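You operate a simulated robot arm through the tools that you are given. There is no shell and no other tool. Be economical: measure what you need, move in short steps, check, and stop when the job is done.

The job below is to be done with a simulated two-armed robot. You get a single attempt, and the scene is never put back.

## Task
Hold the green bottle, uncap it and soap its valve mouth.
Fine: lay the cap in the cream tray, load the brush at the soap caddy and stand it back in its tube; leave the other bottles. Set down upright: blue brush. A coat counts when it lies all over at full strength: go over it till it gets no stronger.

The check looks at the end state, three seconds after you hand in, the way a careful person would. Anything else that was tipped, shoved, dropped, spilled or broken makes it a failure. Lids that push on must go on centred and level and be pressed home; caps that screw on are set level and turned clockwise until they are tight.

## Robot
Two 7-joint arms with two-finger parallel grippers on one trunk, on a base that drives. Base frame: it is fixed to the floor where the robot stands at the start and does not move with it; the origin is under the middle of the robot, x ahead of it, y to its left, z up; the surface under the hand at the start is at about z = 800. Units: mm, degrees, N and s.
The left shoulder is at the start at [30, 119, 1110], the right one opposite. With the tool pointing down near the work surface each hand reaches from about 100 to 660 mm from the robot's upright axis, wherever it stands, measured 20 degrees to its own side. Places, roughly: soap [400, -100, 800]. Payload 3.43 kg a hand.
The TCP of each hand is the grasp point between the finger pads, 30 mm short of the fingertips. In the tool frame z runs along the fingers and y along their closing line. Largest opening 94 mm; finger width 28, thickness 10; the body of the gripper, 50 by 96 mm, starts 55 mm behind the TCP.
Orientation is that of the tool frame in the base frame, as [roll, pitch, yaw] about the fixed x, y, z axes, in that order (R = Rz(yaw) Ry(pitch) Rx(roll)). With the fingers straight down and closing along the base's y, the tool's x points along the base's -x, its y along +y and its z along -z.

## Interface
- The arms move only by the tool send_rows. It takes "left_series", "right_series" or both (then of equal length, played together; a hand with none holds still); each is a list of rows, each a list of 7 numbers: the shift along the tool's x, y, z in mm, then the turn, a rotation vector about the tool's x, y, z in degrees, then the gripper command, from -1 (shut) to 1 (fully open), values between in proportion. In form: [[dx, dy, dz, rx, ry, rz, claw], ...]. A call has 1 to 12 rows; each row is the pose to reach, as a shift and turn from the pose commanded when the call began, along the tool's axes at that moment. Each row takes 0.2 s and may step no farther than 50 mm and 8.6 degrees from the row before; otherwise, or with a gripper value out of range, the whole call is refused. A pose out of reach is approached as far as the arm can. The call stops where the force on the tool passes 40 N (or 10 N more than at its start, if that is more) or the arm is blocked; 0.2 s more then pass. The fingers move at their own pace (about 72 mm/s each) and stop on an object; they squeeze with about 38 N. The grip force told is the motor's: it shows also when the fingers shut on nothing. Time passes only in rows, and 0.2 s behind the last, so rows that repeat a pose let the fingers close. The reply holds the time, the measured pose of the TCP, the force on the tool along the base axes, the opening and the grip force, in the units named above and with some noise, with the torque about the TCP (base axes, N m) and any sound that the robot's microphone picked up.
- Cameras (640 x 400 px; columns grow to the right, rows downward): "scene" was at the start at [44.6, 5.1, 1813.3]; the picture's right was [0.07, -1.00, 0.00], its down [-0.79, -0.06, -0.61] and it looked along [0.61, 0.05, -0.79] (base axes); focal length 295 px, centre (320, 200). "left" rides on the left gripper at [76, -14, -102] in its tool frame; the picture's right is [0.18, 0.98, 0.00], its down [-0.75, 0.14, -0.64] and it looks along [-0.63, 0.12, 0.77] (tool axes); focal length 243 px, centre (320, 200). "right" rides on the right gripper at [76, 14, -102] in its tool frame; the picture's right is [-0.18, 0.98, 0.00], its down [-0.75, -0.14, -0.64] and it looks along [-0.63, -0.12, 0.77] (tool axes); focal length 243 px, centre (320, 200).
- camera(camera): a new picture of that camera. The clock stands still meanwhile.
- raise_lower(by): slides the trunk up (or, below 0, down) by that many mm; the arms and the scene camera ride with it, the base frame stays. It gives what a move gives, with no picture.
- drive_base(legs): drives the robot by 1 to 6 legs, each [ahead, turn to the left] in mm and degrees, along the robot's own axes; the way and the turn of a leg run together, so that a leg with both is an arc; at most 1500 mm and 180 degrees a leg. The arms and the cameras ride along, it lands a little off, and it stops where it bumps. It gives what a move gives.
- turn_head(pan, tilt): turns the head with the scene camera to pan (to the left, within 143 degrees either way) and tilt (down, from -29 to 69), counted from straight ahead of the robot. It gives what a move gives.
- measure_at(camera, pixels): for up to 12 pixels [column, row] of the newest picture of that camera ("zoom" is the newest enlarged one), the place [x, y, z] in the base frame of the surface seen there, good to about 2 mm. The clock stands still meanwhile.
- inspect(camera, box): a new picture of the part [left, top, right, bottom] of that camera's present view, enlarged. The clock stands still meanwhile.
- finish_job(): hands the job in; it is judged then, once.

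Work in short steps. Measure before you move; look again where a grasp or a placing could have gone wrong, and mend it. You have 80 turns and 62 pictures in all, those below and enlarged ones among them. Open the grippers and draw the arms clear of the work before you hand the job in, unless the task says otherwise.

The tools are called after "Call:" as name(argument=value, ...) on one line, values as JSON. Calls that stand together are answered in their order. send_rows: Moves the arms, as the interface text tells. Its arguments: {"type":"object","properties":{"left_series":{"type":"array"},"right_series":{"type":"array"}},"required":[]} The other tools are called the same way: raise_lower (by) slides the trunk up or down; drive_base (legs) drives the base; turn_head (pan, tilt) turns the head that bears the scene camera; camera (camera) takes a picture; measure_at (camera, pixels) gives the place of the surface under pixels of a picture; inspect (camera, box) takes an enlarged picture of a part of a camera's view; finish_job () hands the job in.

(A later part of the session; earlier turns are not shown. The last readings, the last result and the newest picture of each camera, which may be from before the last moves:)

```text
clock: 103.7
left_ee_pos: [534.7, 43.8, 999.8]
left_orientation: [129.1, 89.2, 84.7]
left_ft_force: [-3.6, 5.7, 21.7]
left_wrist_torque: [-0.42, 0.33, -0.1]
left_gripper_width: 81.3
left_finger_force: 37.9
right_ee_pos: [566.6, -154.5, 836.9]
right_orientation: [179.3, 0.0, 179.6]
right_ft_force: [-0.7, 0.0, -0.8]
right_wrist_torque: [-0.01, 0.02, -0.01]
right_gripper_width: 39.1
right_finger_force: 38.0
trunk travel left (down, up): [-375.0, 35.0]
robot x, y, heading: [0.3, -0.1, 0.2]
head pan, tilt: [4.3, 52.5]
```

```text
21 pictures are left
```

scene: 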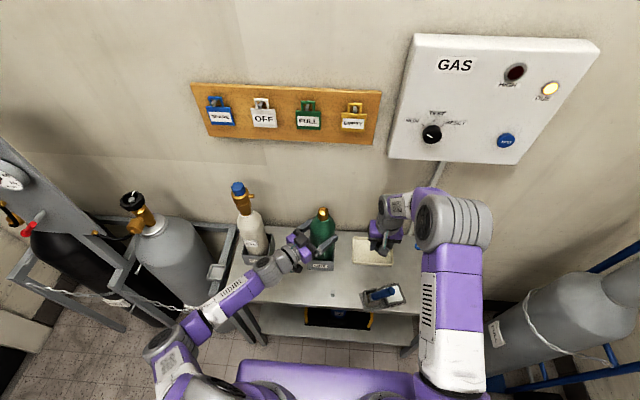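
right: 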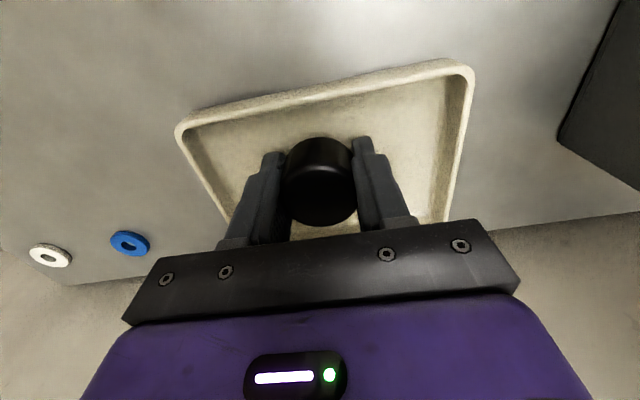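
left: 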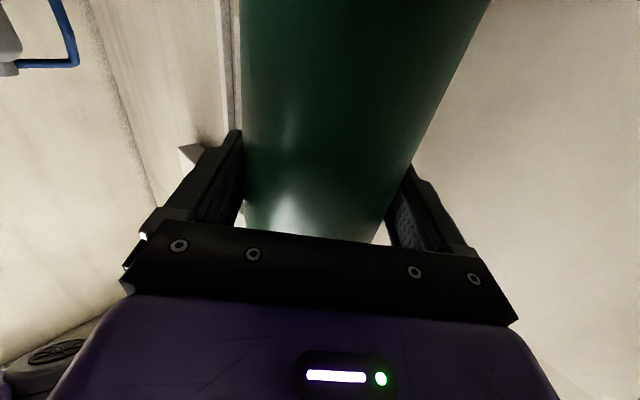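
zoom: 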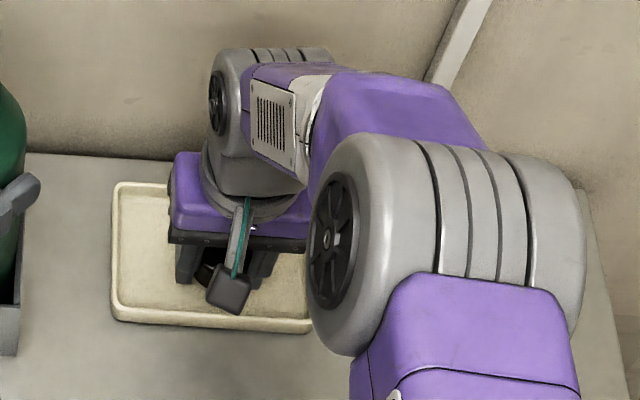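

A step was too long; I resend it with shorter steps.

Call:
send_rows(right_series=[[0, 0, 0, 0, 0, 0, -0.1], [0, 0, 0, 0, 0, 0, 0.1], [0, 0, 0, 0, 0, 0, 0.3], [0, 0, 0, 0, 0, 0, 0.3], [0, 0, -20, 0, 0, 0, 0.3], [0, 0, -50, 0, 0, 0, 0.3], [5, 0, -90, 0, 0, 0, 0.3], [20, 0, -130, 0, 0, 0, 0.3], [40, 0, -170, 0, 0, 0, 0.3], [60, 0, -210, 0, 0, 0, 0.3], [80, 0, -250, 0, 0, 0, 0.3]])

Call:
camera(camera="right")

```text
clock: 106.1
left_ee_pos: [535.4, 43.7, 999.2]
left_orientation: [132.2, 89.4, 87.8]
left_ft_force: [-5.0, 8.9, 21.5]
left_wrist_torque: [0.03, 0.71, -0.05]
left_gripper_width: 81.5
left_finger_force: 38.0
right_ee_pos: [489.3, -155.3, 1088.1]
right_orientation: [179.4, 0.0, 179.6]
right_ft_force: [0.3, 0.3, -0.4]
right_wrist_torque: [0.02, 0.04, 0.0]
right_gripper_width: 61.1
right_finger_force: 0.1
trunk travel left (down, up): [-375.0, 35.0]
robot x, y, heading: [0.2, 3.1, 0.5]
head pan, tilt: [4.3, 52.5]
```

```text
20 pictures are left
```

right: 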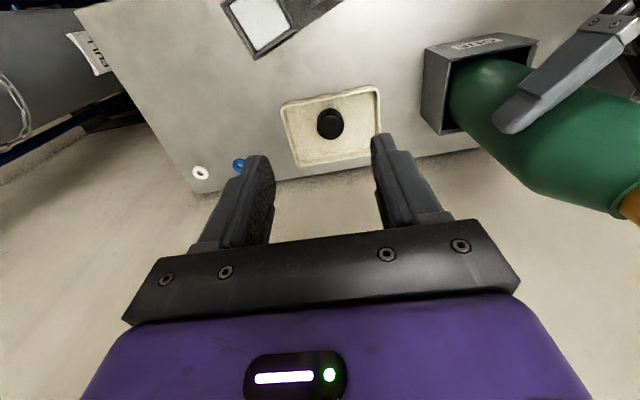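

The cap rests upright in the tray. I move the right hand back to view the leaning brush.

Call:
send_rows(right_series=[[45, 1, -10, 0, 0, 0, 1], [90, 2, -20, 0, 0, 0, 1], [135, 3, -30, 0, 0, 0, 1], [175, 4, -42, 0, 0, 0, 1], [175, 5, -42, 0, 0, 0, 1]])

Call:
camera(camera="right")

```text
clock: 107.3
left_ee_pos: [534.1, 43.3, 999.3]
left_orientation: [135.4, 89.5, 91.0]
left_ft_force: [-3.7, 7.8, 20.4]
left_wrist_torque: [-0.22, 0.33, -0.14]
left_gripper_width: 81.1
left_finger_force: 38.2
right_ee_pos: [311.3, -150.3, 1129.2]
right_orientation: [179.4, 0.0, 179.6]
right_ft_force: [0.1, 0.3, -0.5]
right_wrist_torque: [-0.02, 0.01, 0.03]
right_gripper_width: 94.1
right_finger_force: 0.1
trunk travel left (down, up): [-375.0, 35.0]
robot x, y, heading: [-0.4, 3.6, 0.5]
head pan, tilt: [4.3, 52.5]
```

```text
19 pictures are left
```

right: 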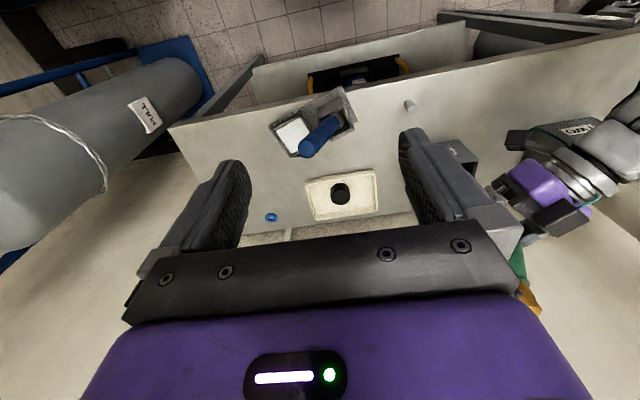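

Brush seen from (305,147) to (335,125). I measure handle edges and axis, enlarged first.

Call:
inspect(camera="right", box=[260, 80, 372, 170])

Call:
measure_at(camera="right", pixels=[[306, 148], [312, 143], [318, 138], [325, 133], [331, 127], [337, 121], [314, 135], [322, 146], [321, 128], [330, 138]])

```text
4.44 times, centred on (316, 125) of right
```

zoom: 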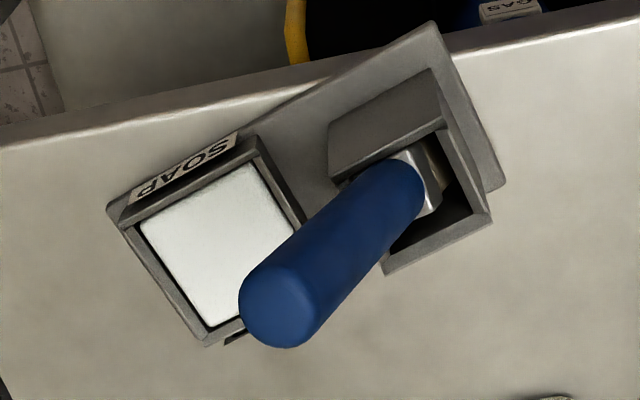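

```text
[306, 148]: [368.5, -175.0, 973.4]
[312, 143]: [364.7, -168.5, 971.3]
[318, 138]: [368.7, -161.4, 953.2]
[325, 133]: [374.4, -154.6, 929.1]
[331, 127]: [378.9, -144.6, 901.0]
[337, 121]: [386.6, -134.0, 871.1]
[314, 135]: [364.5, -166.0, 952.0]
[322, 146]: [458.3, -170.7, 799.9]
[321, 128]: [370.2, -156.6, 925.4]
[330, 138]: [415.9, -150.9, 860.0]
```

The handle axis runs through E≈(371,−177,975) with direction (−.16,−.33,.93). I align the right hand with it 120 mm above the grip point.

Call:
send_rows(right_series=[[-10, -12, 20, -4.8, -2.4, -0.4, 1], [-22, -26, 40, -9.6, -4.9, -0.8, 1], [-35, -40, 62, -14.4, -7.3, -1.2, 1], [-47, -52, 82, -19.2, -9.7, -1.6, 1], [-47, -52, 82, -19.2, -9.7, -1.6, 1]])

Call:
camera(camera="right")

```text
clock: 108.5
left_ee_pos: [534.9, 42.7, 999.9]
left_orientation: [130.9, 89.3, 86.6]
left_ft_force: [-2.7, 6.0, 18.8]
left_wrist_torque: [-0.31, -0.08, -0.03]
left_gripper_width: 80.9
left_finger_force: 38.1
right_ee_pos: [358.6, -201.4, 1047.1]
right_orientation: [160.1, 9.8, 179.6]
right_ft_force: [0.1, 1.0, 0.0]
right_wrist_torque: [-0.03, 0.02, -0.02]
right_gripper_width: 94.0
right_finger_force: 0.1
trunk travel left (down, up): [-375.0, 35.0]
robot x, y, heading: [-1.3, 0.3, 0.4]
head pan, tilt: [4.3, 52.5]
```

```text
17 pictures are left
```

right: 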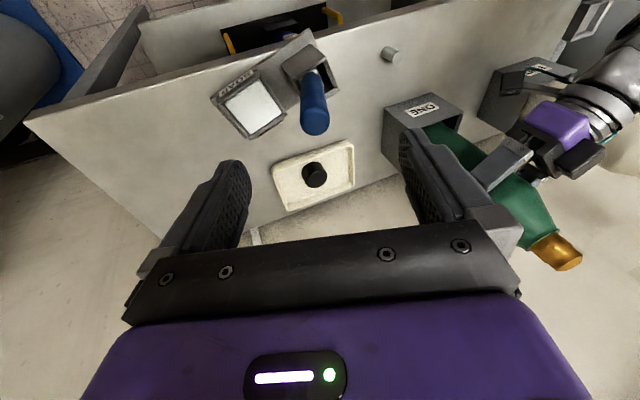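

The handle lies about (+7, −4) mm in the tool frame, parallel enough. I correct, advance 120 mm, and close.

Call:
send_rows(right_series=[[4, -2, 20, 0, 0, 0, 1], [7, -4, 45, 0, 0, 0, 1], [7, -4, 70, 0, 0, 0, 1], [7, -4, 95, 0, 0, 0, 1], [7, -4, 118, 0, 0, 0, 1], [7, -4, 118, 0, 0, 0, 0], [7, -4, 118, 0, 0, 0, -0.3], [7, -4, 118, 0, 0, 0, -1], [7, -4, 118, 0, 0, 0, -1]])

Call:
inspect(camera="scene", box=[324, 240, 452, 320])

```text
clock: 110.5
left_ee_pos: [534.9, 44.1, 999.6]
left_orientation: [133.1, 89.3, 88.7]
left_ft_force: [-2.1, 5.9, 18.9]
left_wrist_torque: [-0.23, 0.0, -0.04]
left_gripper_width: 81.3
left_finger_force: 38.0
right_ee_pos: [370.3, -165.2, 935.3]
right_orientation: [160.2, 9.8, 179.3]
right_ft_force: [-0.6, -2.3, 0.9]
right_wrist_torque: [-0.83, 0.04, -0.1]
right_gripper_width: 22.5
right_finger_force: 38.1
trunk travel left (down, up): [-375.0, 35.0]
robot x, y, heading: [-0.3, -1.5, 0.1]
head pan, tilt: [4.3, 52.5]
```

```text
5.00 times, centred on (388, 280) of scene
```

zoom: 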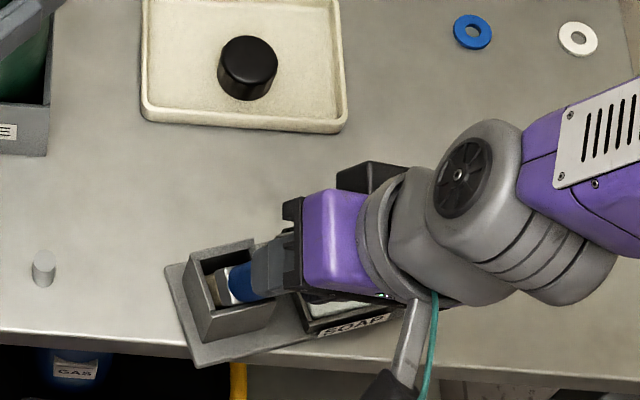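

Gripped (22.5 mm). I pull out along the handle axis by 130 mm, then turn it upright.

Call:
send_rows(right_series=[[0, 0, -15, 0, 0, 0, -1], [0, 0, -35, 0, 0, 0, -1], [0, 0, -60, 0, 0, 0, -1], [0, 0, -90, 0, 0, 0, -1], [0, 0, -120, 0, 0, 0, -1], [0, 0, -150, 4.8, 2.4, 0.4, -1], [0, 0, -155, 9.6, 4.9, 0.8, -1], [0, 0, -155, 14.4, 7.3, 1.2, -1], [0, 0, -155, 19.5, 9.8, 1.6, -1], [0, 0, -155, 19.5, 9.8, 1.6, -1]])

Call:
inspect(camera="scene", box=[284, 210, 444, 310])

```text
clock: 112.7
left_ee_pos: [534.6, 43.3, 998.5]
left_orientation: [133.3, 89.3, 88.9]
left_ft_force: [-3.0, 6.9, 18.1]
left_wrist_torque: [-0.25, 0.21, -0.01]
left_gripper_width: 80.8
left_finger_force: 38.2
right_ee_pos: [345.8, -216.9, 1079.3]
right_orientation: [179.8, -0.1, 179.5]
right_ft_force: [-0.3, -0.1, -0.5]
right_wrist_torque: [0.0, 0.0, 0.03]
right_gripper_width: 22.0
right_finger_force: 37.8
trunk travel left (down, up): [-375.0, 35.0]
robot x, y, heading: [-0.1, 0.7, 0.3]
head pan, tilt: [4.3, 52.5]
```

```text
4.00 times, centred on (364, 260) of scene
```

zoom: 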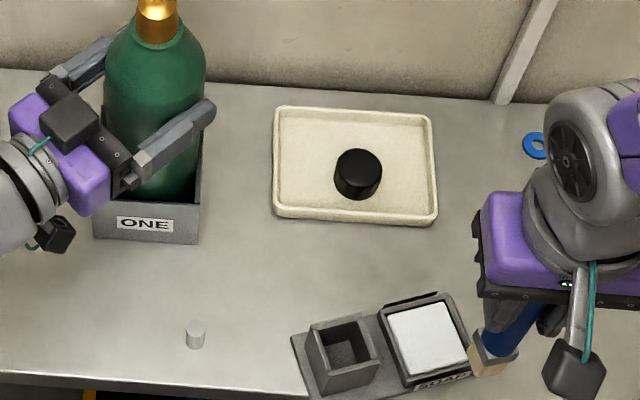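

Brush is out. I measure its bristle end, the pad and the tube.

Call:
measure_at(camera="zoom", pixels=[[488, 372], [476, 372], [500, 372], [488, 356], [498, 345], [512, 325], [428, 340], [392, 318], [465, 358], [440, 305], [408, 378], [345, 340]])

Call:
inspect(camera="scene", box=[356, 270, 420, 310])

Call:
measure_at(camera="zoom", pixels=[[80, 218], [178, 190], [218, 310], [105, 345], [52, 262], [140, 395], [350, 180], [455, 355], [440, 250], [360, 300], [380, 400], [290, 255]])

```text
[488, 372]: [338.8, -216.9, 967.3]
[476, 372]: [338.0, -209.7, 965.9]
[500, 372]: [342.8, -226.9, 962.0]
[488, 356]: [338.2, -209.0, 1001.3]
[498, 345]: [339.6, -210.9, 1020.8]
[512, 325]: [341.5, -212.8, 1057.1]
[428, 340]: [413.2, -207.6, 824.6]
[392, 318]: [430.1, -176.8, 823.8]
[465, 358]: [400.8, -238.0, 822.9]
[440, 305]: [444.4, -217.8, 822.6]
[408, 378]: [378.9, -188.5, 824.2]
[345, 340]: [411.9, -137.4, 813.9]
```

```text
10.00 times, centred on (388, 290) of scene
```

zoom: 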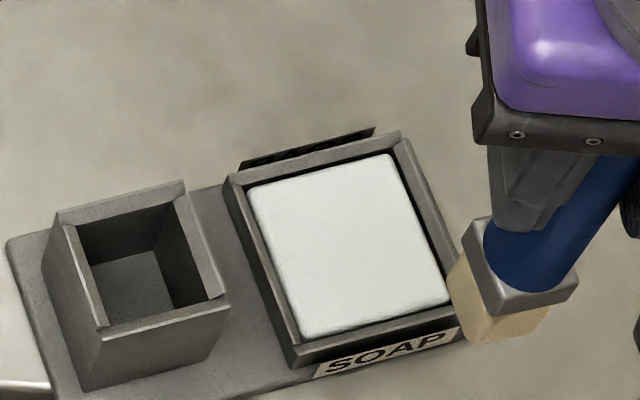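

```text
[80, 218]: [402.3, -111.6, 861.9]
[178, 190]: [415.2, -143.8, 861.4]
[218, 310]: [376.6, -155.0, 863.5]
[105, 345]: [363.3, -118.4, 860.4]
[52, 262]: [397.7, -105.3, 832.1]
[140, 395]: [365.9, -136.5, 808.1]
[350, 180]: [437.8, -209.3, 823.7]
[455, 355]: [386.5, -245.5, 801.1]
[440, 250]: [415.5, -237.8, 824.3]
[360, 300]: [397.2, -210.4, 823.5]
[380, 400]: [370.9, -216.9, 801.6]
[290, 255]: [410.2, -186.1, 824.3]
```

Bristle end is ≈118 mm below the TCP; pad centre (416,−211,824). I move over the pad and lower to a light press.

Call:
send_rows(right_series=[[-35, 3, 0, 0, 0, 0, -1], [-70, 6, 20, 0, 0, 0, -1], [-70, 6, 60, 0, 0, 0, -1], [-70, 6, 100, 0, 0, 0, -1], [-70, 6, 120, 0, 0, 0, -1], [-70, 6, 130, 0, 0, 0, -1], [-70, 6, 134, 0, 0, 0, -1], [-70, 6, 137, 0, 0, 0, -1], [-70, 6, 139, 0, 0, 0, -1]])

Call:
inspect(camera="scene", box=[340, 250, 436, 310])

```text
clock: 114.7
left_ee_pos: [534.4, 44.5, 999.5]
left_orientation: [138.0, 89.3, 93.6]
left_ft_force: [1.3, 3.9, 11.5]
left_wrist_torque: [-0.26, 0.16, 0.09]
left_gripper_width: 81.0
left_finger_force: 38.0
right_ee_pos: [419.2, -210.8, 942.9]
right_orientation: [179.7, 0.3, 179.6]
right_ft_force: [-0.5, -1.3, 34.7]
right_wrist_torque: [-0.19, -0.21, -0.04]
right_gripper_width: 21.8
right_finger_force: 38.4
trunk travel left (down, up): [-375.0, 35.0]
robot x, y, heading: [1.2, -2.2, 0.2]
head pan, tilt: [4.3, 52.5]
```

```text
6.67 times, centred on (388, 280) of scene
```

zoom: 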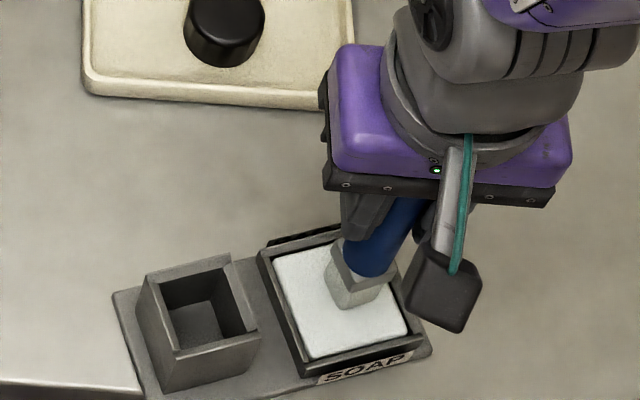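

Pressed at 35 N and the bristles have turned whitish — loading works. I ease off 3 mm, wipe a little, and lift.

Call:
send_rows(right_series=[[0, 0, -3, 0, 0, 0, -1], [5, 0, -3, 0, 0, 0, -1], [5, -5, -3, 0, 0, 0, -1], [0, -5, -3, 0, 0, 0, -1], [0, 0, -2, 0, 0, 0, -1], [0, 0, -2, 0, 0, 0, -1], [0, 0, -40, 0, 0, 0, -1], [0, 0, -85, 0, 0, 0, -1], [0, 0, -130, 0, 0, 0, -1], [0, 0, -175, 0, 0, 0, -1]])

Call:
inspect(camera="scene", box=[284, 190, 444, 290])

```text
clock: 116.9
left_ee_pos: [534.8, 43.6, 999.2]
left_orientation: [136.3, 89.2, 91.8]
left_ft_force: [-4.1, 8.2, 16.4]
left_wrist_torque: [0.11, 0.18, 0.04]
left_gripper_width: 80.8
left_finger_force: 38.1
right_ee_pos: [417.1, -214.5, 1115.8]
right_orientation: [179.7, -0.1, 179.5]
right_ft_force: [0.0, 1.2, -1.4]
right_wrist_torque: [-0.01, 0.02, 0.02]
right_gripper_width: 21.7
right_finger_force: 38.3
trunk travel left (down, up): [-375.0, 35.0]
robot x, y, heading: [-2.2, -0.9, 0.1]
head pan, tilt: [4.3, 52.5]
```

```text
4.00 times, centred on (364, 240) of scene
```

zoom: 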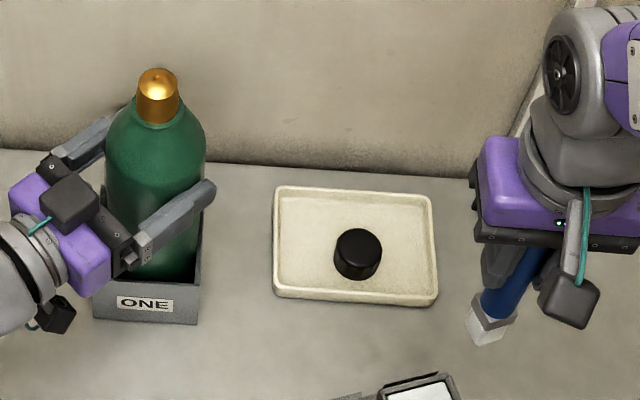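

Bristles are coated white. I measure the bristle block and valve mouth precisely.

Call:
measure_at(camera="zoom", pixels=[[480, 338], [488, 330], [472, 318], [498, 335], [478, 344], [157, 72], [157, 80], [157, 92], [141, 85], [175, 85], [157, 76]])

```text
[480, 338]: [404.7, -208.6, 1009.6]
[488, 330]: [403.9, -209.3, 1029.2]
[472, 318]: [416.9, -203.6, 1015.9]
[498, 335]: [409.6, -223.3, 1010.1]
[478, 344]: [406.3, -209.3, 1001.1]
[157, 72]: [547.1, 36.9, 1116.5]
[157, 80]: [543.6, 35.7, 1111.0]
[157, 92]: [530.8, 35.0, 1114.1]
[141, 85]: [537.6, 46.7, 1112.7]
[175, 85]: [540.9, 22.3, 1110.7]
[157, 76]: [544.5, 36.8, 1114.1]
```

Mouth centre (538.5, 35.5, 1113). I carry the brush above it via a route that stays away from the wall panel.

Call:
send_rows(right_series=[[0, 30, -35, 0, 0, 0, -1], [0, 60, -70, 0, 0, 0, -1], [0, 92, -105, 0, 0, 0, -1], [-5, 130, -130, 0, 0, 0, -1], [-20, 165, -150, 0, 0, 0, -1], [-50, 200, -159, 0, 0, 0, -1], [-85, 232, -159, 0, 0, 0, -1], [-110, 249, -159, 0, 0, 0, -1], [-123, 249, -159, 0, 0, 0, -1], [-123, 249, -159, 0, 0, 0, -1]])

Call:
inspect(camera="scene", box=[276, 160, 372, 220])

```text
clock: 119.1
left_ee_pos: [534.4, 43.2, 999.8]
left_orientation: [136.5, 89.3, 92.2]
left_ft_force: [-2.1, 6.0, 17.0]
left_wrist_torque: [-0.25, 0.07, -0.03]
left_gripper_width: 80.7
left_finger_force: 38.5
right_ee_pos: [542.9, 35.8, 1275.0]
right_orientation: [179.8, 0.0, 179.6]
right_ft_force: [0.4, 0.3, 0.2]
right_wrist_torque: [-0.01, 0.0, -0.02]
right_gripper_width: 21.4
right_finger_force: 37.6
trunk travel left (down, up): [-375.0, 35.0]
robot x, y, heading: [-0.4, 1.1, 0.2]
head pan, tilt: [4.3, 52.5]
```

```text
6.67 times, centred on (324, 190) of scene
```

zoom: 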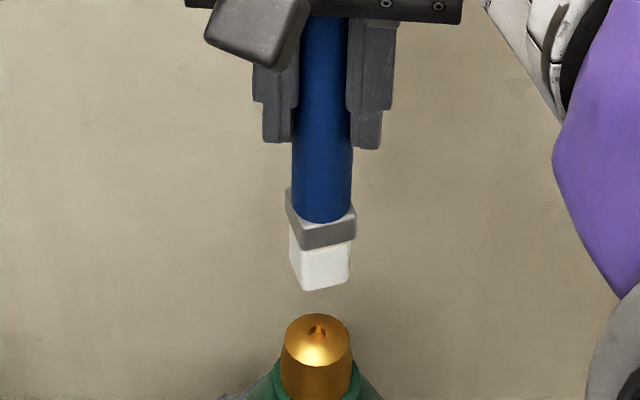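

Well aligned. I lower onto the mouth in small steps.

Call:
send_rows(right_series=[[2, 0, 20, 0, 0, 0, -1], [2, 0, 32, 0, 0, 0, -1], [2, 0, 37, 0, 0, 0, -1], [2, 0, 40, 0, 0, 0, -1], [2, 0, 42, 0, 0, 0, -1]])

```text
clock: 120.3
left_ee_pos: [535.3, 43.7, 998.7]
left_orientation: [139.3, 89.1, 94.9]
left_ft_force: [0.8, 5.6, 13.5]
left_wrist_torque: [-0.8, -0.31, 0.06]
left_gripper_width: 80.6
left_finger_force: 38.1
right_ee_pos: [538.9, 34.4, 1234.4]
right_orientation: [179.6, 0.0, 179.7]
right_ft_force: [-1.0, -0.7, 8.0]
right_wrist_torque: [-0.04, 0.08, 0.01]
right_gripper_width: 21.4
right_finger_force: 37.8
trunk travel left (down, up): [-375.0, 35.0]
robot x, y, heading: [-1.6, 3.8, 0.2]
head pan, tilt: [4.3, 52.5]
```

Contact at 8 N. I wipe in small circles over the mouth.

Call:
send_rows(right_series=[[4, 0, 0.5, 0, 0, 0, -1], [3, 3, 0.5, 0, 0, 0, -1], [0, 4, 0.5, 0, 0, 0, -1], [-3, 3, 0.5, 0, 0, 0, -1], [-4, 0, 0.5, 0, 0, 0, -1], [-3, -3, 0.5, 0, 0, 0, -1], [0, -4, 0.5, 0, 0, 0, -1], [3, -3, 0.5, 0, 0, 0, -1], [6, 0, 0.5, 0, 0, 0, -1], [0, 0, 0.5, 0, 0, 0, -1], [-6, 0, 0.5, 0, 0, 0, -1], [0, 0, 0.5, 0, 0, 0, -1]])

Call:
send_rows(right_series=[[0, 6, 0.5, 0, 0, 0, -1], [0, 0, 0.5, 0, 0, 0, -1], [0, -6, 0.5, 0, 0, 0, -1], [0, 0, 0.5, 0, 0, 0, -1], [0, 0, -20, 0, 0, 0, -1], [35, 0, -50, 0, 0, 0, -1], [70, 0, -60, 0, 0, 0, -1], [70, 0, -60, 0, 0, 0, -1]])

Call:
inspect(camera="scene", box=[276, 180, 372, 240])

```text
clock: 122.9
left_ee_pos: [534.3, 42.5, 998.1]
left_orientation: [134.5, 89.2, 90.1]
left_ft_force: [-7.5, 13.4, 4.2]
left_wrist_torque: [0.41, 0.79, -0.06]
left_gripper_width: 80.5
left_finger_force: 37.9
right_ee_pos: [541.4, 35.3, 1234.1]
right_orientation: [179.7, 0.1, 179.4]
right_ft_force: [3.6, -1.1, 20.8]
right_wrist_torque: [-0.18, -0.54, -0.03]
right_gripper_width: 21.6
right_finger_force: 37.9
trunk travel left (down, up): [-375.0, 35.0]
robot x, y, heading: [1.6, 2.2, -0.0]
head pan, tilt: [4.3, 52.5]
```

```text
clock: 124.7
left_ee_pos: [534.7, 44.0, 999.3]
left_orientation: [133.4, 89.5, 89.0]
left_ft_force: [-2.5, 8.4, 4.0]
left_wrist_torque: [0.05, -0.09, -0.11]
left_gripper_width: 80.6
left_finger_force: 37.9
right_ee_pos: [472.8, 36.3, 1290.3]
right_orientation: [179.7, -0.2, 179.6]
right_ft_force: [-0.2, -0.1, 0.2]
right_wrist_torque: [0.01, 0.02, 0.01]
right_gripper_width: 21.5
right_finger_force: 38.5
trunk travel left (down, up): [-375.0, 35.0]
robot x, y, heading: [-0.2, -0.7, 0.1]
head pan, tilt: [4.3, 52.5]
```

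```text
6.67 times, centred on (324, 210) of scene
```

zoom: 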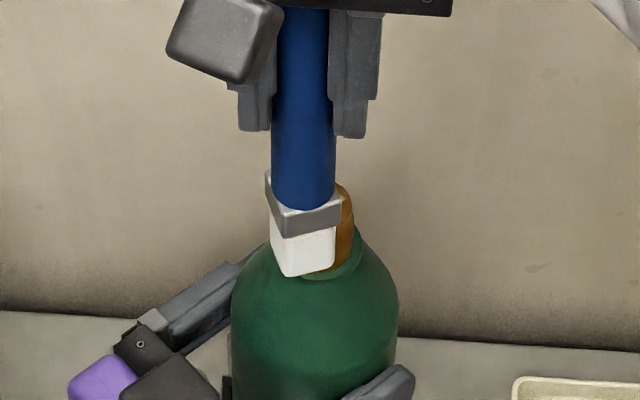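

The brush hides the mouth; I shift it 80 mm to the right and look again.

Call:
send_rows(right_series=[[0, -40, 0, 0, 0, 0, -1], [0, -80, 0, 0, 0, 0, -1], [0, -80, 0, 0, 0, 0, -1]])

Call:
inspect(camera="scene", box=[292, 190, 356, 230])

```text
clock: 125.5
left_ee_pos: [534.3, 43.3, 999.3]
left_orientation: [136.5, 89.3, 92.0]
left_ft_force: [-0.9, 6.0, 8.1]
left_wrist_torque: [0.15, -0.15, 0.03]
left_gripper_width: 80.8
left_finger_force: 37.8
right_ee_pos: [470.8, -42.6, 1292.1]
right_orientation: [179.8, -0.2, 179.6]
right_ft_force: [-0.3, -0.3, -0.3]
right_wrist_torque: [-0.01, -0.01, -0.02]
right_gripper_width: 21.6
right_finger_force: 38.3
trunk travel left (down, up): [-375.0, 35.0]
robot x, y, heading: [-1.4, -3.4, 0.4]
head pan, tilt: [4.3, 52.5]
```

```text
10.00 times, centred on (324, 210) of scene
```

zoom: 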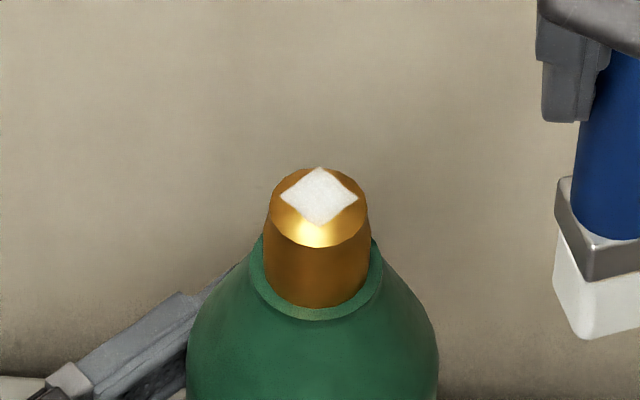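

A white patch lies on the mouth. I go over it again (wider towards the far side), then compare.

Call:
send_rows(right_series=[[0, 40, 0, 0, 0, 0, -1], [0, 80, 0, 0, 0, 0, -1], [-35, 80, 0, 0, 0, 0, -1], [-70, 80, 10, 0, 0, 0, -1], [-70, 80, 40, 0, 0, 0, -1], [-70, 80, 56, 0, 0, 0, -1], [-70, 80, 61, 0, 0, 0, -1], [-74, 80, 61, 0, 0, 0, -1], [-77, 80, 61, 0, 0, 0, -1], [-74, 84, 61, 0, 0, 0, -1], [-70, 86, 61, 0, 0, 0, -1], [-66, 83, 61, 0, 0, 0, -1]])

Call:
send_rows(right_series=[[0, -3, 0, 0, 0, 0, -1], [-4, -9, 0, 0, 0, 0, -1], [-8, -6, 0, 0, 0, 0, -1], [-11, -3, 0, 0, 0, 0, -1], [-8, 1, 0, 0, 0, 0, -1], [-4, -3, 0, 0, 0, 0, -1], [-8, -3, 0, 0, 0, 0, -1], [-4, -3, 0, 0, 0, 0, -1], [-4, -3, 0, 0, 0, 0, -1], [-4, -3, -20, 0, 0, 0, -1], [20, -20, -50, 0, 0, 0, -1], [50, -50, -61, 0, 0, 0, -1]])

Call:
send_rows(right_series=[[8, -30, 0, 0, 0, 0, -1], [16, -35, 0, 0, 0, 0, -1]])

Call:
inspect(camera="scene", box=[292, 190, 356, 230])

```text
clock: 128.1
left_ee_pos: [533.2, 43.3, 997.7]
left_orientation: [129.7, 89.1, 85.2]
left_ft_force: [-9.5, 11.0, 3.0]
left_wrist_torque: [0.62, -0.21, -0.17]
left_gripper_width: 80.3
left_finger_force: 38.7
right_ee_pos: [536.5, 41.0, 1232.2]
right_orientation: [179.5, 0.3, 179.6]
right_ft_force: [6.6, 0.5, 23.6]
right_wrist_torque: [-0.03, -0.99, 0.03]
right_gripper_width: 21.6
right_finger_force: 38.2
trunk travel left (down, up): [-375.0, 35.0]
robot x, y, heading: [3.7, -0.7, 0.2]
head pan, tilt: [4.3, 52.5]
```

```text
clock: 130.7
left_ee_pos: [535.5, 43.0, 998.2]
left_orientation: [133.4, 89.2, 89.0]
left_ft_force: [-4.6, 8.1, 4.1]
left_wrist_torque: [0.72, 0.57, -0.05]
left_gripper_width: 80.2
left_finger_force: 38.3
right_ee_pos: [487.3, -11.9, 1292.7]
right_orientation: [179.7, -0.3, 179.6]
right_ft_force: [0.0, 0.2, 0.4]
right_wrist_torque: [-0.01, 0.0, 0.0]
right_gripper_width: 21.3
right_finger_force: 38.0
trunk travel left (down, up): [-375.0, 35.0]
robot x, y, heading: [-0.3, -1.2, 0.0]
head pan, tilt: [4.3, 52.5]
```

```text
clock: 131.3
left_ee_pos: [535.4, 43.6, 998.5]
left_orientation: [136.5, 89.3, 92.1]
left_ft_force: [-2.3, 6.7, 6.3]
left_wrist_torque: [0.37, 0.11, 0.01]
left_gripper_width: 80.4
left_finger_force: 38.2
right_ee_pos: [473.0, -46.3, 1292.8]
right_orientation: [179.9, -0.2, 179.5]
right_ft_force: [0.1, 0.3, -0.3]
right_wrist_torque: [0.0, -0.04, -0.04]
right_gripper_width: 21.5
right_finger_force: 37.9
trunk travel left (down, up): [-375.0, 35.0]
robot x, y, heading: [-4.0, -1.3, 0.1]
head pan, tilt: [4.3, 52.5]
```

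```text
10.00 times, centred on (324, 210) of scene
```

zoom: 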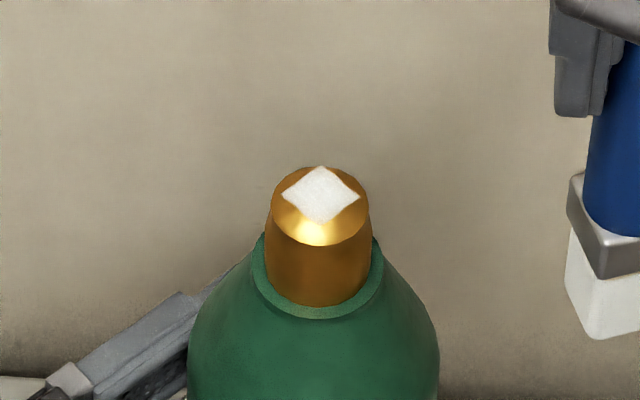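

No change: full strength. I open the left hand and back it straight away from the bottle, while the right carries the brush aside to the right.

Call:
send_rows(left_series=[[0, 0, 0, 0, 0, 0, 0.85], [0, 0, 0, 0, 0, 0, 1], [0, 0, 0, 0, 0, 0, 1], [0, 0, -15, 0, 0, 0, 1], [0, 0, -35, 0, 0, 0, 1], [0, 0, -60, 0, 0, 0, 1], [0, 0, -90, 0, 0, 0, 1], [0, 0, -120, 0, 0, 0, 1], [0, 0, -147, 0, 0, 0, 1], [0, 0, -147, 0, 0, 0, 1]], right_series=[[12, -35, 5, 0, 0, 0, -1], [24, -70, 10, 0, 0, 0, -1], [36, -105, 15, 0, 0, 0, -1], [48, -140, 20, 0, 0, 0, -1], [60, -175, 25, 0, 0, 0, -1], [70, -210, 30, 0, 0, 0, -1], [80, -245, 35, 0, 0, 0, -1], [90, -280, 40, 0, 0, 0, -1], [93, -304, 42, 0, 0, 0, -1], [93, -304, 42, 0, 0, 0, -1]])

Call:
camera(camera="scene")

```text
clock: 133.5
left_ee_pos: [428.1, 144.1, 998.6]
left_orientation: [145.9, 89.2, 101.4]
left_ft_force: [0.7, 0.6, 1.1]
left_wrist_torque: [0.02, 0.0, 0.02]
left_gripper_width: 93.8
left_finger_force: 0.1
right_ee_pos: [377.4, -350.2, 1249.1]
right_orientation: [179.7, -0.3, 179.6]
right_ft_force: [0.5, 0.5, -0.4]
right_wrist_torque: [-0.01, 0.0, 0.01]
right_gripper_width: 21.6
right_finger_force: 37.9
trunk travel left (down, up): [-375.0, 35.0]
robot x, y, heading: [2.0, 3.2, 0.2]
head pan, tilt: [4.3, 52.5]
```

```text
7 pictures are left
```

scene: 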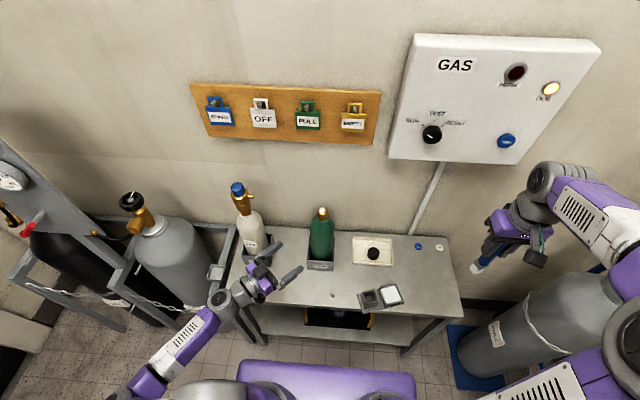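

Bottle and cap look fine; the amber lamp and panel unchanged. Now the left hand rises and turns fingers-down (yaw 197°) to match the tube block.

Call:
send_rows(left_series=[[-20, -3, 0, -3.7, 6.1, -3.7, 1], [-40, -6, 0, -7.3, 12.2, -7.3, 1], [-60, -9, 0, -11, 18.3, -11, 1], [-80, -12, 0, -14.6, 24.4, -14.6, 1], [-95, -15, 0, -18.3, 30.5, -18.3, 1], [-110, -18, 0, -21.9, 36.6, -21.9, 1], [-120, -20, 0, -25.6, 42.7, -25.6, 1], [-130, -22, 0, -29.2, 48.8, -29.2, 1], [-140, -24, 0, -32.9, 54.9, -32.9, 1], [-145, -26, 0, -36.6, 61, -36.6, 1], [-150, -28, 0, -40.2, 67, -40.2, 1], [-150, -28, 0, -43.9, 73.1, -43.9, 1]])

Call:
send_rows(left_series=[[0, 0, 0, -2.1, 3.6, -2.1, 1], [0, 0, 0, -4.3, 7.2, -4.3, 0.4], [0, 0, 0, -4.3, 7.2, -4.3, 0.4]])

```text
clock: 136.1
left_ee_pos: [411.9, 122.7, 1148.4]
left_orientation: [-176.7, 7.4, -166.7]
left_ft_force: [0.4, 0.5, 0.0]
left_wrist_torque: [0.0, 0.03, 0.05]
left_gripper_width: 94.0
left_finger_force: 0.0
right_ee_pos: [378.2, -349.7, 1248.1]
right_orientation: [179.7, -0.2, 179.5]
right_ft_force: [-0.4, -0.3, -1.5]
right_wrist_torque: [0.0, 0.06, -0.01]
right_gripper_width: 21.7
right_finger_force: 37.8
trunk travel left (down, up): [-375.0, 35.0]
robot x, y, heading: [-2.5, -1.8, 0.1]
head pan, tilt: [4.3, 52.5]
```

```text
clock: 136.9
left_ee_pos: [411.1, 123.6, 1150.4]
left_orientation: [179.4, 0.1, -162.5]
left_ft_force: [-0.8, 0.1, 0.1]
left_wrist_torque: [0.01, -0.01, 0.04]
left_gripper_width: 65.7
left_finger_force: 0.1
right_ee_pos: [375.7, -350.7, 1248.3]
right_orientation: [179.7, -0.2, 179.6]
right_ft_force: [-0.3, 0.0, -0.7]
right_wrist_torque: [-0.03, -0.01, -0.01]
right_gripper_width: 21.6
right_finger_force: 37.8
trunk travel left (down, up): [-375.0, 35.0]
robot x, y, heading: [0.2, 0.0, 0.2]
head pan, tilt: [4.3, 52.5]
```

Fingers-down at yaw 197.5°. I move the left hand over the tube block at (389,−132), z 1000, and look.

Call:
send_rows(left_series=[[14, -34, 15, 0, 0, 0, 0.4], [28, -68, 30, 0, 0, 0, 0.4], [42, -102, 50, 0, 0, 0, 0.4], [56, -136, 70, 0, 0, 0, 0.4], [70, -170, 95, 0, 0, 0, 0.4], [84, -204, 120, 0, 0, 0, 0.4], [98, -237.6, 150, 0, 0, 0, 0.4], [98, -237.6, 150, 0, 0, 0, 0.4]])

Call:
camera(camera="left")

```text
clock: 138.7
left_ee_pos: [390.9, -129.1, 996.1]
left_orientation: [179.3, 0.1, -162.5]
left_ft_force: [-0.2, -0.2, -1.1]
left_wrist_torque: [-0.02, -0.02, -0.02]
left_gripper_width: 66.2
left_finger_force: 0.1
right_ee_pos: [377.3, -348.1, 1250.0]
right_orientation: [179.8, -0.1, 179.6]
right_ft_force: [-0.2, 0.2, -0.9]
right_wrist_torque: [0.01, -0.01, -0.03]
right_gripper_width: 21.7
right_finger_force: 38.0
trunk travel left (down, up): [-375.0, 35.0]
robot x, y, heading: [-1.8, -0.5, 0.2]
head pan, tilt: [4.3, 52.5]
```

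```text
6 pictures are left
```

left: 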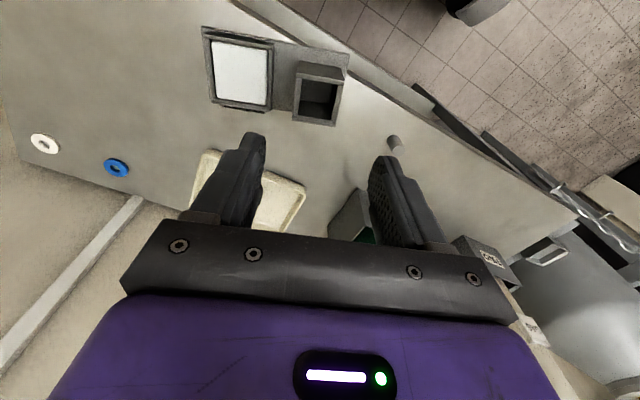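

The tube block shows at (319,95). I measure its top corners for alignment.

Call:
measure_at(camera="left", pixels=[[298, 75], [346, 68], [338, 124], [294, 118], [297, 64], [349, 55], [214, 38], [268, 108], [240, 74], [353, 100], [280, 90]])

```text
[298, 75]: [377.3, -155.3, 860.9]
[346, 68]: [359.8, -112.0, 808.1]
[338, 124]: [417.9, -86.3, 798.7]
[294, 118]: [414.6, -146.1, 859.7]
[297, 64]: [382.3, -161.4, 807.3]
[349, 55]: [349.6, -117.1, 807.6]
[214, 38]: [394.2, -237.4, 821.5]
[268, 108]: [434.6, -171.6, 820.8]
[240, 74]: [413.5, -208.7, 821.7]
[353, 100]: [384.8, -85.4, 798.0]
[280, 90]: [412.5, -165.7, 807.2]
```

Block centre ≈(391,−131.5), matching the hand. I lower to z≈857 (tips above the pad frame) and close.

Call:
send_rows(left_series=[[2, -2, 35, 0, 0, 0, 0.4], [2, -2, 75, 0, 0, 0, 0.4], [2, -2, 110, 0, 0, 0, 0.4], [2, -2, 130, 0, 0, 0, 0.4], [2, -2, 139, 0, 0, 0, 0.4], [2, -2, 139, 0, 0, 0, 0], [2, -2, 139, 0, 0, 0, -1], [2, -2, 139, 0, 0, 0, -1]])

```text
clock: 140.5
left_ee_pos: [386.7, -131.3, 856.4]
left_orientation: [179.2, 0.1, -162.5]
left_ft_force: [-0.2, 0.9, -0.6]
left_wrist_torque: [-0.03, -0.07, 0.05]
left_gripper_width: 48.5
left_finger_force: 37.9
right_ee_pos: [378.0, -349.2, 1249.4]
right_orientation: [179.6, -0.2, 179.5]
right_ft_force: [0.3, 0.7, -1.0]
right_wrist_torque: [-0.04, 0.0, 0.01]
right_gripper_width: 21.6
right_finger_force: 37.9
trunk travel left (down, up): [-375.0, 35.0]
robot x, y, heading: [-3.6, -1.1, 0.2]
head pan, tilt: [4.3, 52.5]
```

Gripped (48.5 mm). I slide the caddy back to its original place: +38, +7.5 mm and 15.5° clockwise.

Call:
send_rows(left_series=[[-5, -0.5, -0.5, 0, 0, 2, -1], [-10, -1, -0.5, 0, 0, 4, -1], [-15, -1.6, -0.5, 0, 0, 6, -1], [-20, -2.2, -0.5, 0, 0, 8, -1], [-25, -2.8, -0.5, 0, 0, 10, -1], [-30, -3.3, -0.5, 0, 0, 12, -1], [-35, -3.9, -0.5, 0, 0, 14, -1], [-38.5, -4.3, 0, 0, 0, 15.5, -1], [-38.5, -4.3, 0, 0, 0, 15.5, -1]])

Call:
inspect(camera="scene", box=[340, 255, 436, 315])

```text
clock: 142.5
left_ee_pos: [425.7, -123.3, 857.0]
left_orientation: [179.2, -0.1, -178.0]
left_ft_force: [0.3, -0.1, -0.7]
left_wrist_torque: [0.28, 0.02, 0.04]
left_gripper_width: 48.2
left_finger_force: 38.6
right_ee_pos: [378.1, -350.2, 1248.0]
right_orientation: [179.8, -0.2, 179.6]
right_ft_force: [0.1, -0.3, -0.5]
right_wrist_torque: [-0.01, 0.0, 0.01]
right_gripper_width: 21.3
right_finger_force: 37.7
trunk travel left (down, up): [-375.0, 35.0]
robot x, y, heading: [2.3, 4.0, 0.5]
head pan, tilt: [4.3, 52.5]
```

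```text
6.67 times, centred on (388, 285) of scene
5 turns are left
```

zoom: 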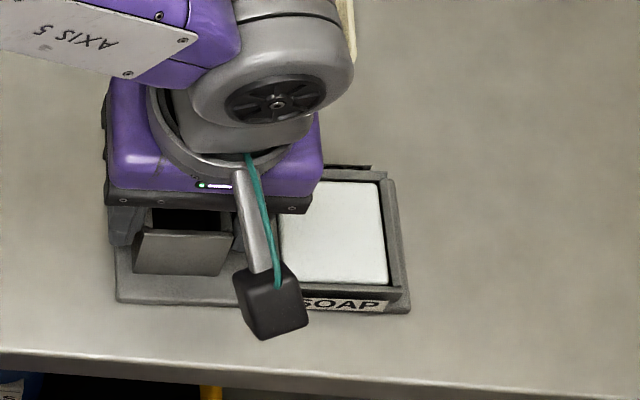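

The caddy is square and back in place. With few turns left, I release it with the left hand, draw that arm up and away, bring the brush nearby, and take a picture of the tube.

Call:
send_rows(left_series=[[0, 0, 0, 0, 0, 0, 0.4], [0, 0, 0, 0, 0, 0, 0.4], [0, 0, -30, 0, 0, 0, 0.4], [0, 0, -70, 0, 0, 0, 0.4], [0, 0, -115, 0, 0, 0, 0.4], [0, 0, -160, 0, 0, 0, 0.4], [0, 25, -195, 0, 0, 0, 0.4], [0, 65, -215, 0, 0, 0, 0.4], [0, 110, -225, 0, 0, 0, 0.4], [0, 155, -230, 0, 0, 0, 0.4], [0, 200, -230, 0, 0, 0, 0.4], [0, 245, -230, 0, 0, 0, 0.4]])

Call:
send_rows(right_series=[[-7, 19, 30, 0, 0, 0, -1], [-14, 38, 60, 0, 0, 0, -1], [-21, 57, 90, 0, 0, 0, -1], [-28, 76, 120, 0, 0, 0, -1], [-35, 95, 150, 0, 0, 0, -1], [-42, 115, 180, 0, 0, 0, -1], [-50, 135, 209, 0, 0, 0, -1], [-50, 135, 209, 0, 0, 0, -1]])

Call:
inspect(camera="scene", box=[340, 250, 436, 310])

```text
clock: 145.1
left_ee_pos: [415.8, 117.8, 1091.5]
left_orientation: [179.3, -0.1, -178.1]
left_ft_force: [-0.1, 0.4, -0.1]
left_wrist_torque: [-0.01, 0.0, 0.01]
left_gripper_width: 65.5
left_finger_force: 0.1
right_ee_pos: [377.3, -349.2, 1249.3]
right_orientation: [179.7, -0.1, 179.6]
right_ft_force: [0.4, -0.2, 0.0]
right_wrist_torque: [-0.05, -0.03, 0.01]
right_gripper_width: 21.7
right_finger_force: 39.1
trunk travel left (down, up): [-375.0, 35.0]
robot x, y, heading: [-1.5, -1.5, 0.2]
head pan, tilt: [4.3, 52.5]
```

```text
clock: 146.9
left_ee_pos: [415.9, 117.4, 1091.9]
left_orientation: [179.2, -0.1, -178.0]
left_ft_force: [0.0, -0.2, -0.1]
left_wrist_torque: [-0.03, 0.02, -0.03]
left_gripper_width: 65.8
left_finger_force: 0.0
right_ee_pos: [425.9, -216.5, 1042.6]
right_orientation: [179.6, -0.2, 179.5]
right_ft_force: [0.0, -0.3, 0.3]
right_wrist_torque: [0.0, 0.02, 0.0]
right_gripper_width: 21.5
right_finger_force: 38.1
trunk travel left (down, up): [-375.0, 35.0]
robot x, y, heading: [5.7, -3.1, 0.4]
head pan, tilt: [4.3, 52.5]
```

```text
6.67 times, centred on (388, 280) of scene
4 turns are left
```

zoom: 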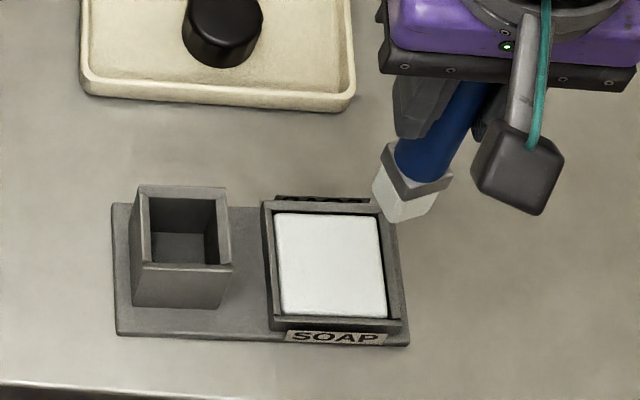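

I measure the tube's top corners and the ferrule/bristle corners before inserting.

Call:
measure_at(camera="zoom", pixels=[[142, 190], [222, 192], [227, 266], [136, 264], [180, 266], [146, 230], [220, 232], [375, 185], [403, 218], [432, 205], [404, 205], [418, 188]])

Call:
send_rows(right_series=[[0, 0, 0, 0, 0, 6.5, -1], [0, 0, 0, 0, 0, 13, -1], [0, 0, 0, 0, 0, 20, -1], [0, 0, 0, 0, 0, 20, -1]])

Call:
inspect(camera="scene", box=[340, 250, 436, 310])

Call:
measure_at(camera="zoom", pixels=[[380, 195], [405, 205], [430, 200], [405, 215], [385, 205], [425, 210], [395, 190], [415, 190]])

```text
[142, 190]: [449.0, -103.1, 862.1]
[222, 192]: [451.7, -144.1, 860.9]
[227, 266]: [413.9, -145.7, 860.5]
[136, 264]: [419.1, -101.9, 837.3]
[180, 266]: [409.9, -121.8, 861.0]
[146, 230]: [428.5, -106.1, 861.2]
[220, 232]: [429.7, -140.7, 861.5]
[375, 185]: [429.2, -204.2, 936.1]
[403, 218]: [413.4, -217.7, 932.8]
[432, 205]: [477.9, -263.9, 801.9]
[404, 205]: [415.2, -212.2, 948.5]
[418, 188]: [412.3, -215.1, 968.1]
```

```text
clock: 147.9
left_ee_pos: [417.3, 117.8, 1090.4]
left_orientation: [179.3, 0.0, -178.1]
left_ft_force: [0.6, -0.5, 0.1]
left_wrist_torque: [0.01, -0.01, 0.01]
left_gripper_width: 65.7
left_finger_force: 0.1
right_ee_pos: [427.5, -215.1, 1040.5]
right_orientation: [179.7, -0.3, 159.5]
right_ft_force: [-0.8, 0.7, -0.3]
right_wrist_torque: [-0.01, 0.02, 0.02]
right_gripper_width: 21.8
right_finger_force: 38.2
trunk travel left (down, up): [-375.0, 35.0]
robot x, y, heading: [-1.1, 0.2, 0.2]
head pan, tilt: [4.3, 52.5]
```

```text
6.67 times, centred on (388, 280) of scene
```

zoom: 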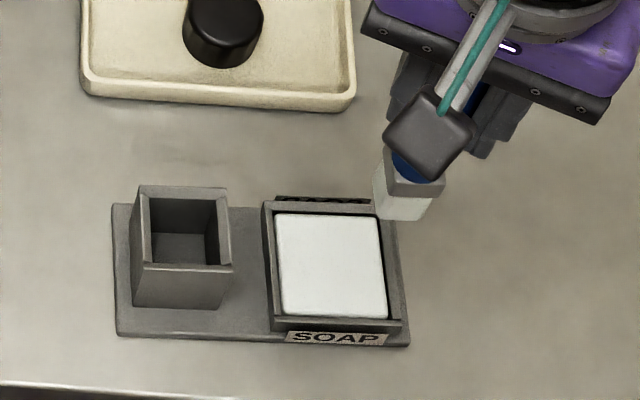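

```text
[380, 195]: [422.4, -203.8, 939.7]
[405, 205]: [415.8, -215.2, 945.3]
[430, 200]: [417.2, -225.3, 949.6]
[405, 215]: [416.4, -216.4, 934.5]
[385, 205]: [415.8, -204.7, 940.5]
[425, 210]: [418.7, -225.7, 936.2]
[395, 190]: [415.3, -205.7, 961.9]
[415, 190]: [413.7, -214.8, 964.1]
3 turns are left
```

Brush is aligned with the tube; bristle centre is at the TCP (427.5,−215), tube centre (430.5,−123.5). I shift over and lower it in.

Call:
send_rows(right_series=[[15, 43, 0, 0, 0, 0, -1], [29.3, 86.9, 0, 0, 0, 0, -1], [29.3, 86.9, 25, 0, 0, 0, -1], [29.3, 86.9, 45, 0, 0, 0, -1], [29.3, 86.9, 60, 0, 0, 0, -1], [29.3, 86.9, 75, 0, 0, 0, -1], [29.3, 86.9, 90, 0, 0, 0, -1], [29.3, 86.9, 98, 0, 0, 0, -1], [29.3, 86.9, 103, 0, 0, 0, -1], [29.3, 86.9, 106, 0, 0, 0, -1], [29.3, 86.9, 108, 0, 0, 0, -1]])

Call:
inspect(camera="scene", box=[340, 250, 436, 310])

```text
clock: 150.3
left_ee_pos: [417.9, 118.0, 1091.2]
left_orientation: [179.2, -0.1, -178.0]
left_ft_force: [0.2, -0.1, 0.5]
left_wrist_torque: [-0.02, 0.0, 0.02]
left_gripper_width: 65.6
left_finger_force: 0.2
right_ee_pos: [429.0, -123.3, 932.1]
right_orientation: [179.7, -0.3, 159.5]
right_ft_force: [-0.1, 0.1, -0.6]
right_wrist_torque: [-0.01, 0.0, 0.04]
right_gripper_width: 21.8
right_finger_force: 38.4
trunk travel left (down, up): [-375.0, 35.0]
robot x, y, heading: [3.9, 2.2, 0.3]
head pan, tilt: [4.3, 52.5]
```

```text
6.67 times, centred on (388, 280) of scene
2 turns are left
```

zoom: 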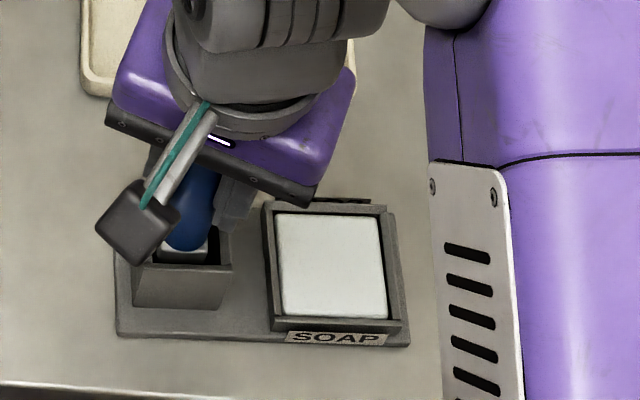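

The brush is in the tube with no side force. I lower the last few mm, release, rise straight and draw both arms clear.

Call:
send_rows(right_series=[[0, 0, 1.5, 0, 0, 0, -1], [0, 0, 3, 0, 0, 0, -1], [0, 0, 4, 0, 0, 0, -1]])

Call:
send_rows(right_series=[[0, 0, 0, 0, 0, 0, -0.35], [0, 0, 0, 0, 0, 0, -0.1], [0, 0, 0, 0, 0, 0, 0.2], [0, 0, 0, 0, 0, 0, 0.5], [0, 0, 0, 0, 0, 0, 0.5], [0, 0, -20, 0, 0, 0, 0.5], [0, 0, -50, 0, 0, 0, 0.5], [0, 0, -90, 0, 0, 0, 0.5], [0, 0, -130, 0, 0, 0, 0.5], [0, 0, -175, 0, 0, 0, 0.5], [0, 0, -220, 0, 0, 0, 0.5], [0, 0, -260, 0, 0, 0, 0.5]])

Call:
send_rows(right_series=[[10, -40, 0, 0, 0, 0, 1], [20, -80, 0, 0, 0, 0, 1], [30, -120, 0, 0, 0, 0, 1], [40, -160, 0, 0, 0, 0, 1]], left_series=[[0, 0, -40, 0, 0, 0, 1], [0, 0, -80, 0, 0, 0, 1], [0, 0, -120, 0, 0, 0, 1], [0, 0, -160, 0, 0, 0, 1]])

Call:
camera(camera="scene")

```text
clock: 151.1
left_ee_pos: [416.1, 116.5, 1092.8]
left_orientation: [179.3, 0.0, -178.0]
left_ft_force: [-0.4, -0.4, -0.8]
left_wrist_torque: [0.02, -0.04, -0.02]
left_gripper_width: 65.5
left_finger_force: 0.0
right_ee_pos: [429.1, -120.6, 930.7]
right_orientation: [179.6, -0.2, 159.6]
right_ft_force: [-2.3, -0.2, 14.9]
right_wrist_torque: [-0.21, 0.06, -0.01]
right_gripper_width: 21.3
right_finger_force: 38.0
trunk travel left (down, up): [-375.0, 35.0]
robot x, y, heading: [-1.0, -1.8, 0.3]
head pan, tilt: [4.3, 52.5]
```

```text
clock: 153.7
left_ee_pos: [415.4, 116.3, 1091.2]
left_orientation: [179.2, -0.1, -178.0]
left_ft_force: [0.5, 0.2, 0.7]
left_wrist_torque: [0.02, -0.01, -0.01]
left_gripper_width: 65.8
left_finger_force: 0.1
right_ee_pos: [427.1, -124.7, 1190.2]
right_orientation: [179.8, -0.3, 159.4]
right_ft_force: [0.0, -0.2, -1.4]
right_wrist_torque: [-0.01, -0.01, 0.03]
right_gripper_width: 70.3
right_finger_force: 0.0
trunk travel left (down, up): [-375.0, 35.0]
robot x, y, heading: [-0.2, 1.9, 0.1]
head pan, tilt: [4.3, 52.5]
```

```text
clock: 154.7
left_ee_pos: [413.9, 113.8, 1250.9]
left_orientation: [179.1, 0.0, -178.1]
left_ft_force: [-0.3, -0.6, 0.0]
left_wrist_torque: [0.04, -0.01, -0.02]
left_gripper_width: 94.0
left_finger_force: 0.1
right_ee_pos: [335.9, -263.0, 1186.9]
right_orientation: [179.8, -0.2, 159.6]
right_ft_force: [-0.8, 0.1, -0.3]
right_wrist_torque: [0.0, -0.02, 0.0]
right_gripper_width: 93.9
right_finger_force: 0.1
trunk travel left (down, up): [-375.0, 35.0]
robot x, y, heading: [-2.6, 7.8, 0.0]
head pan, tilt: [4.3, 52.5]
```

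```text
1 pictures are left
1 turns are left
```

scene: 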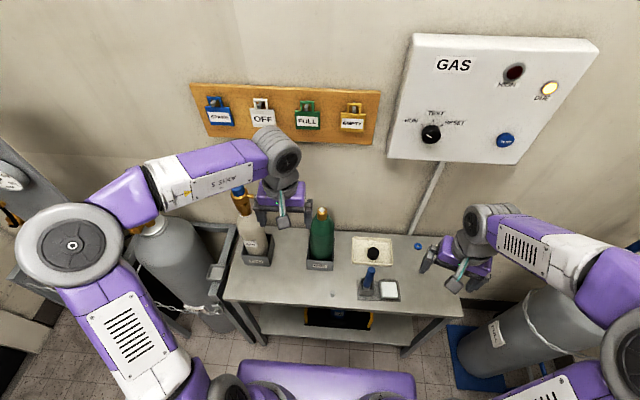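

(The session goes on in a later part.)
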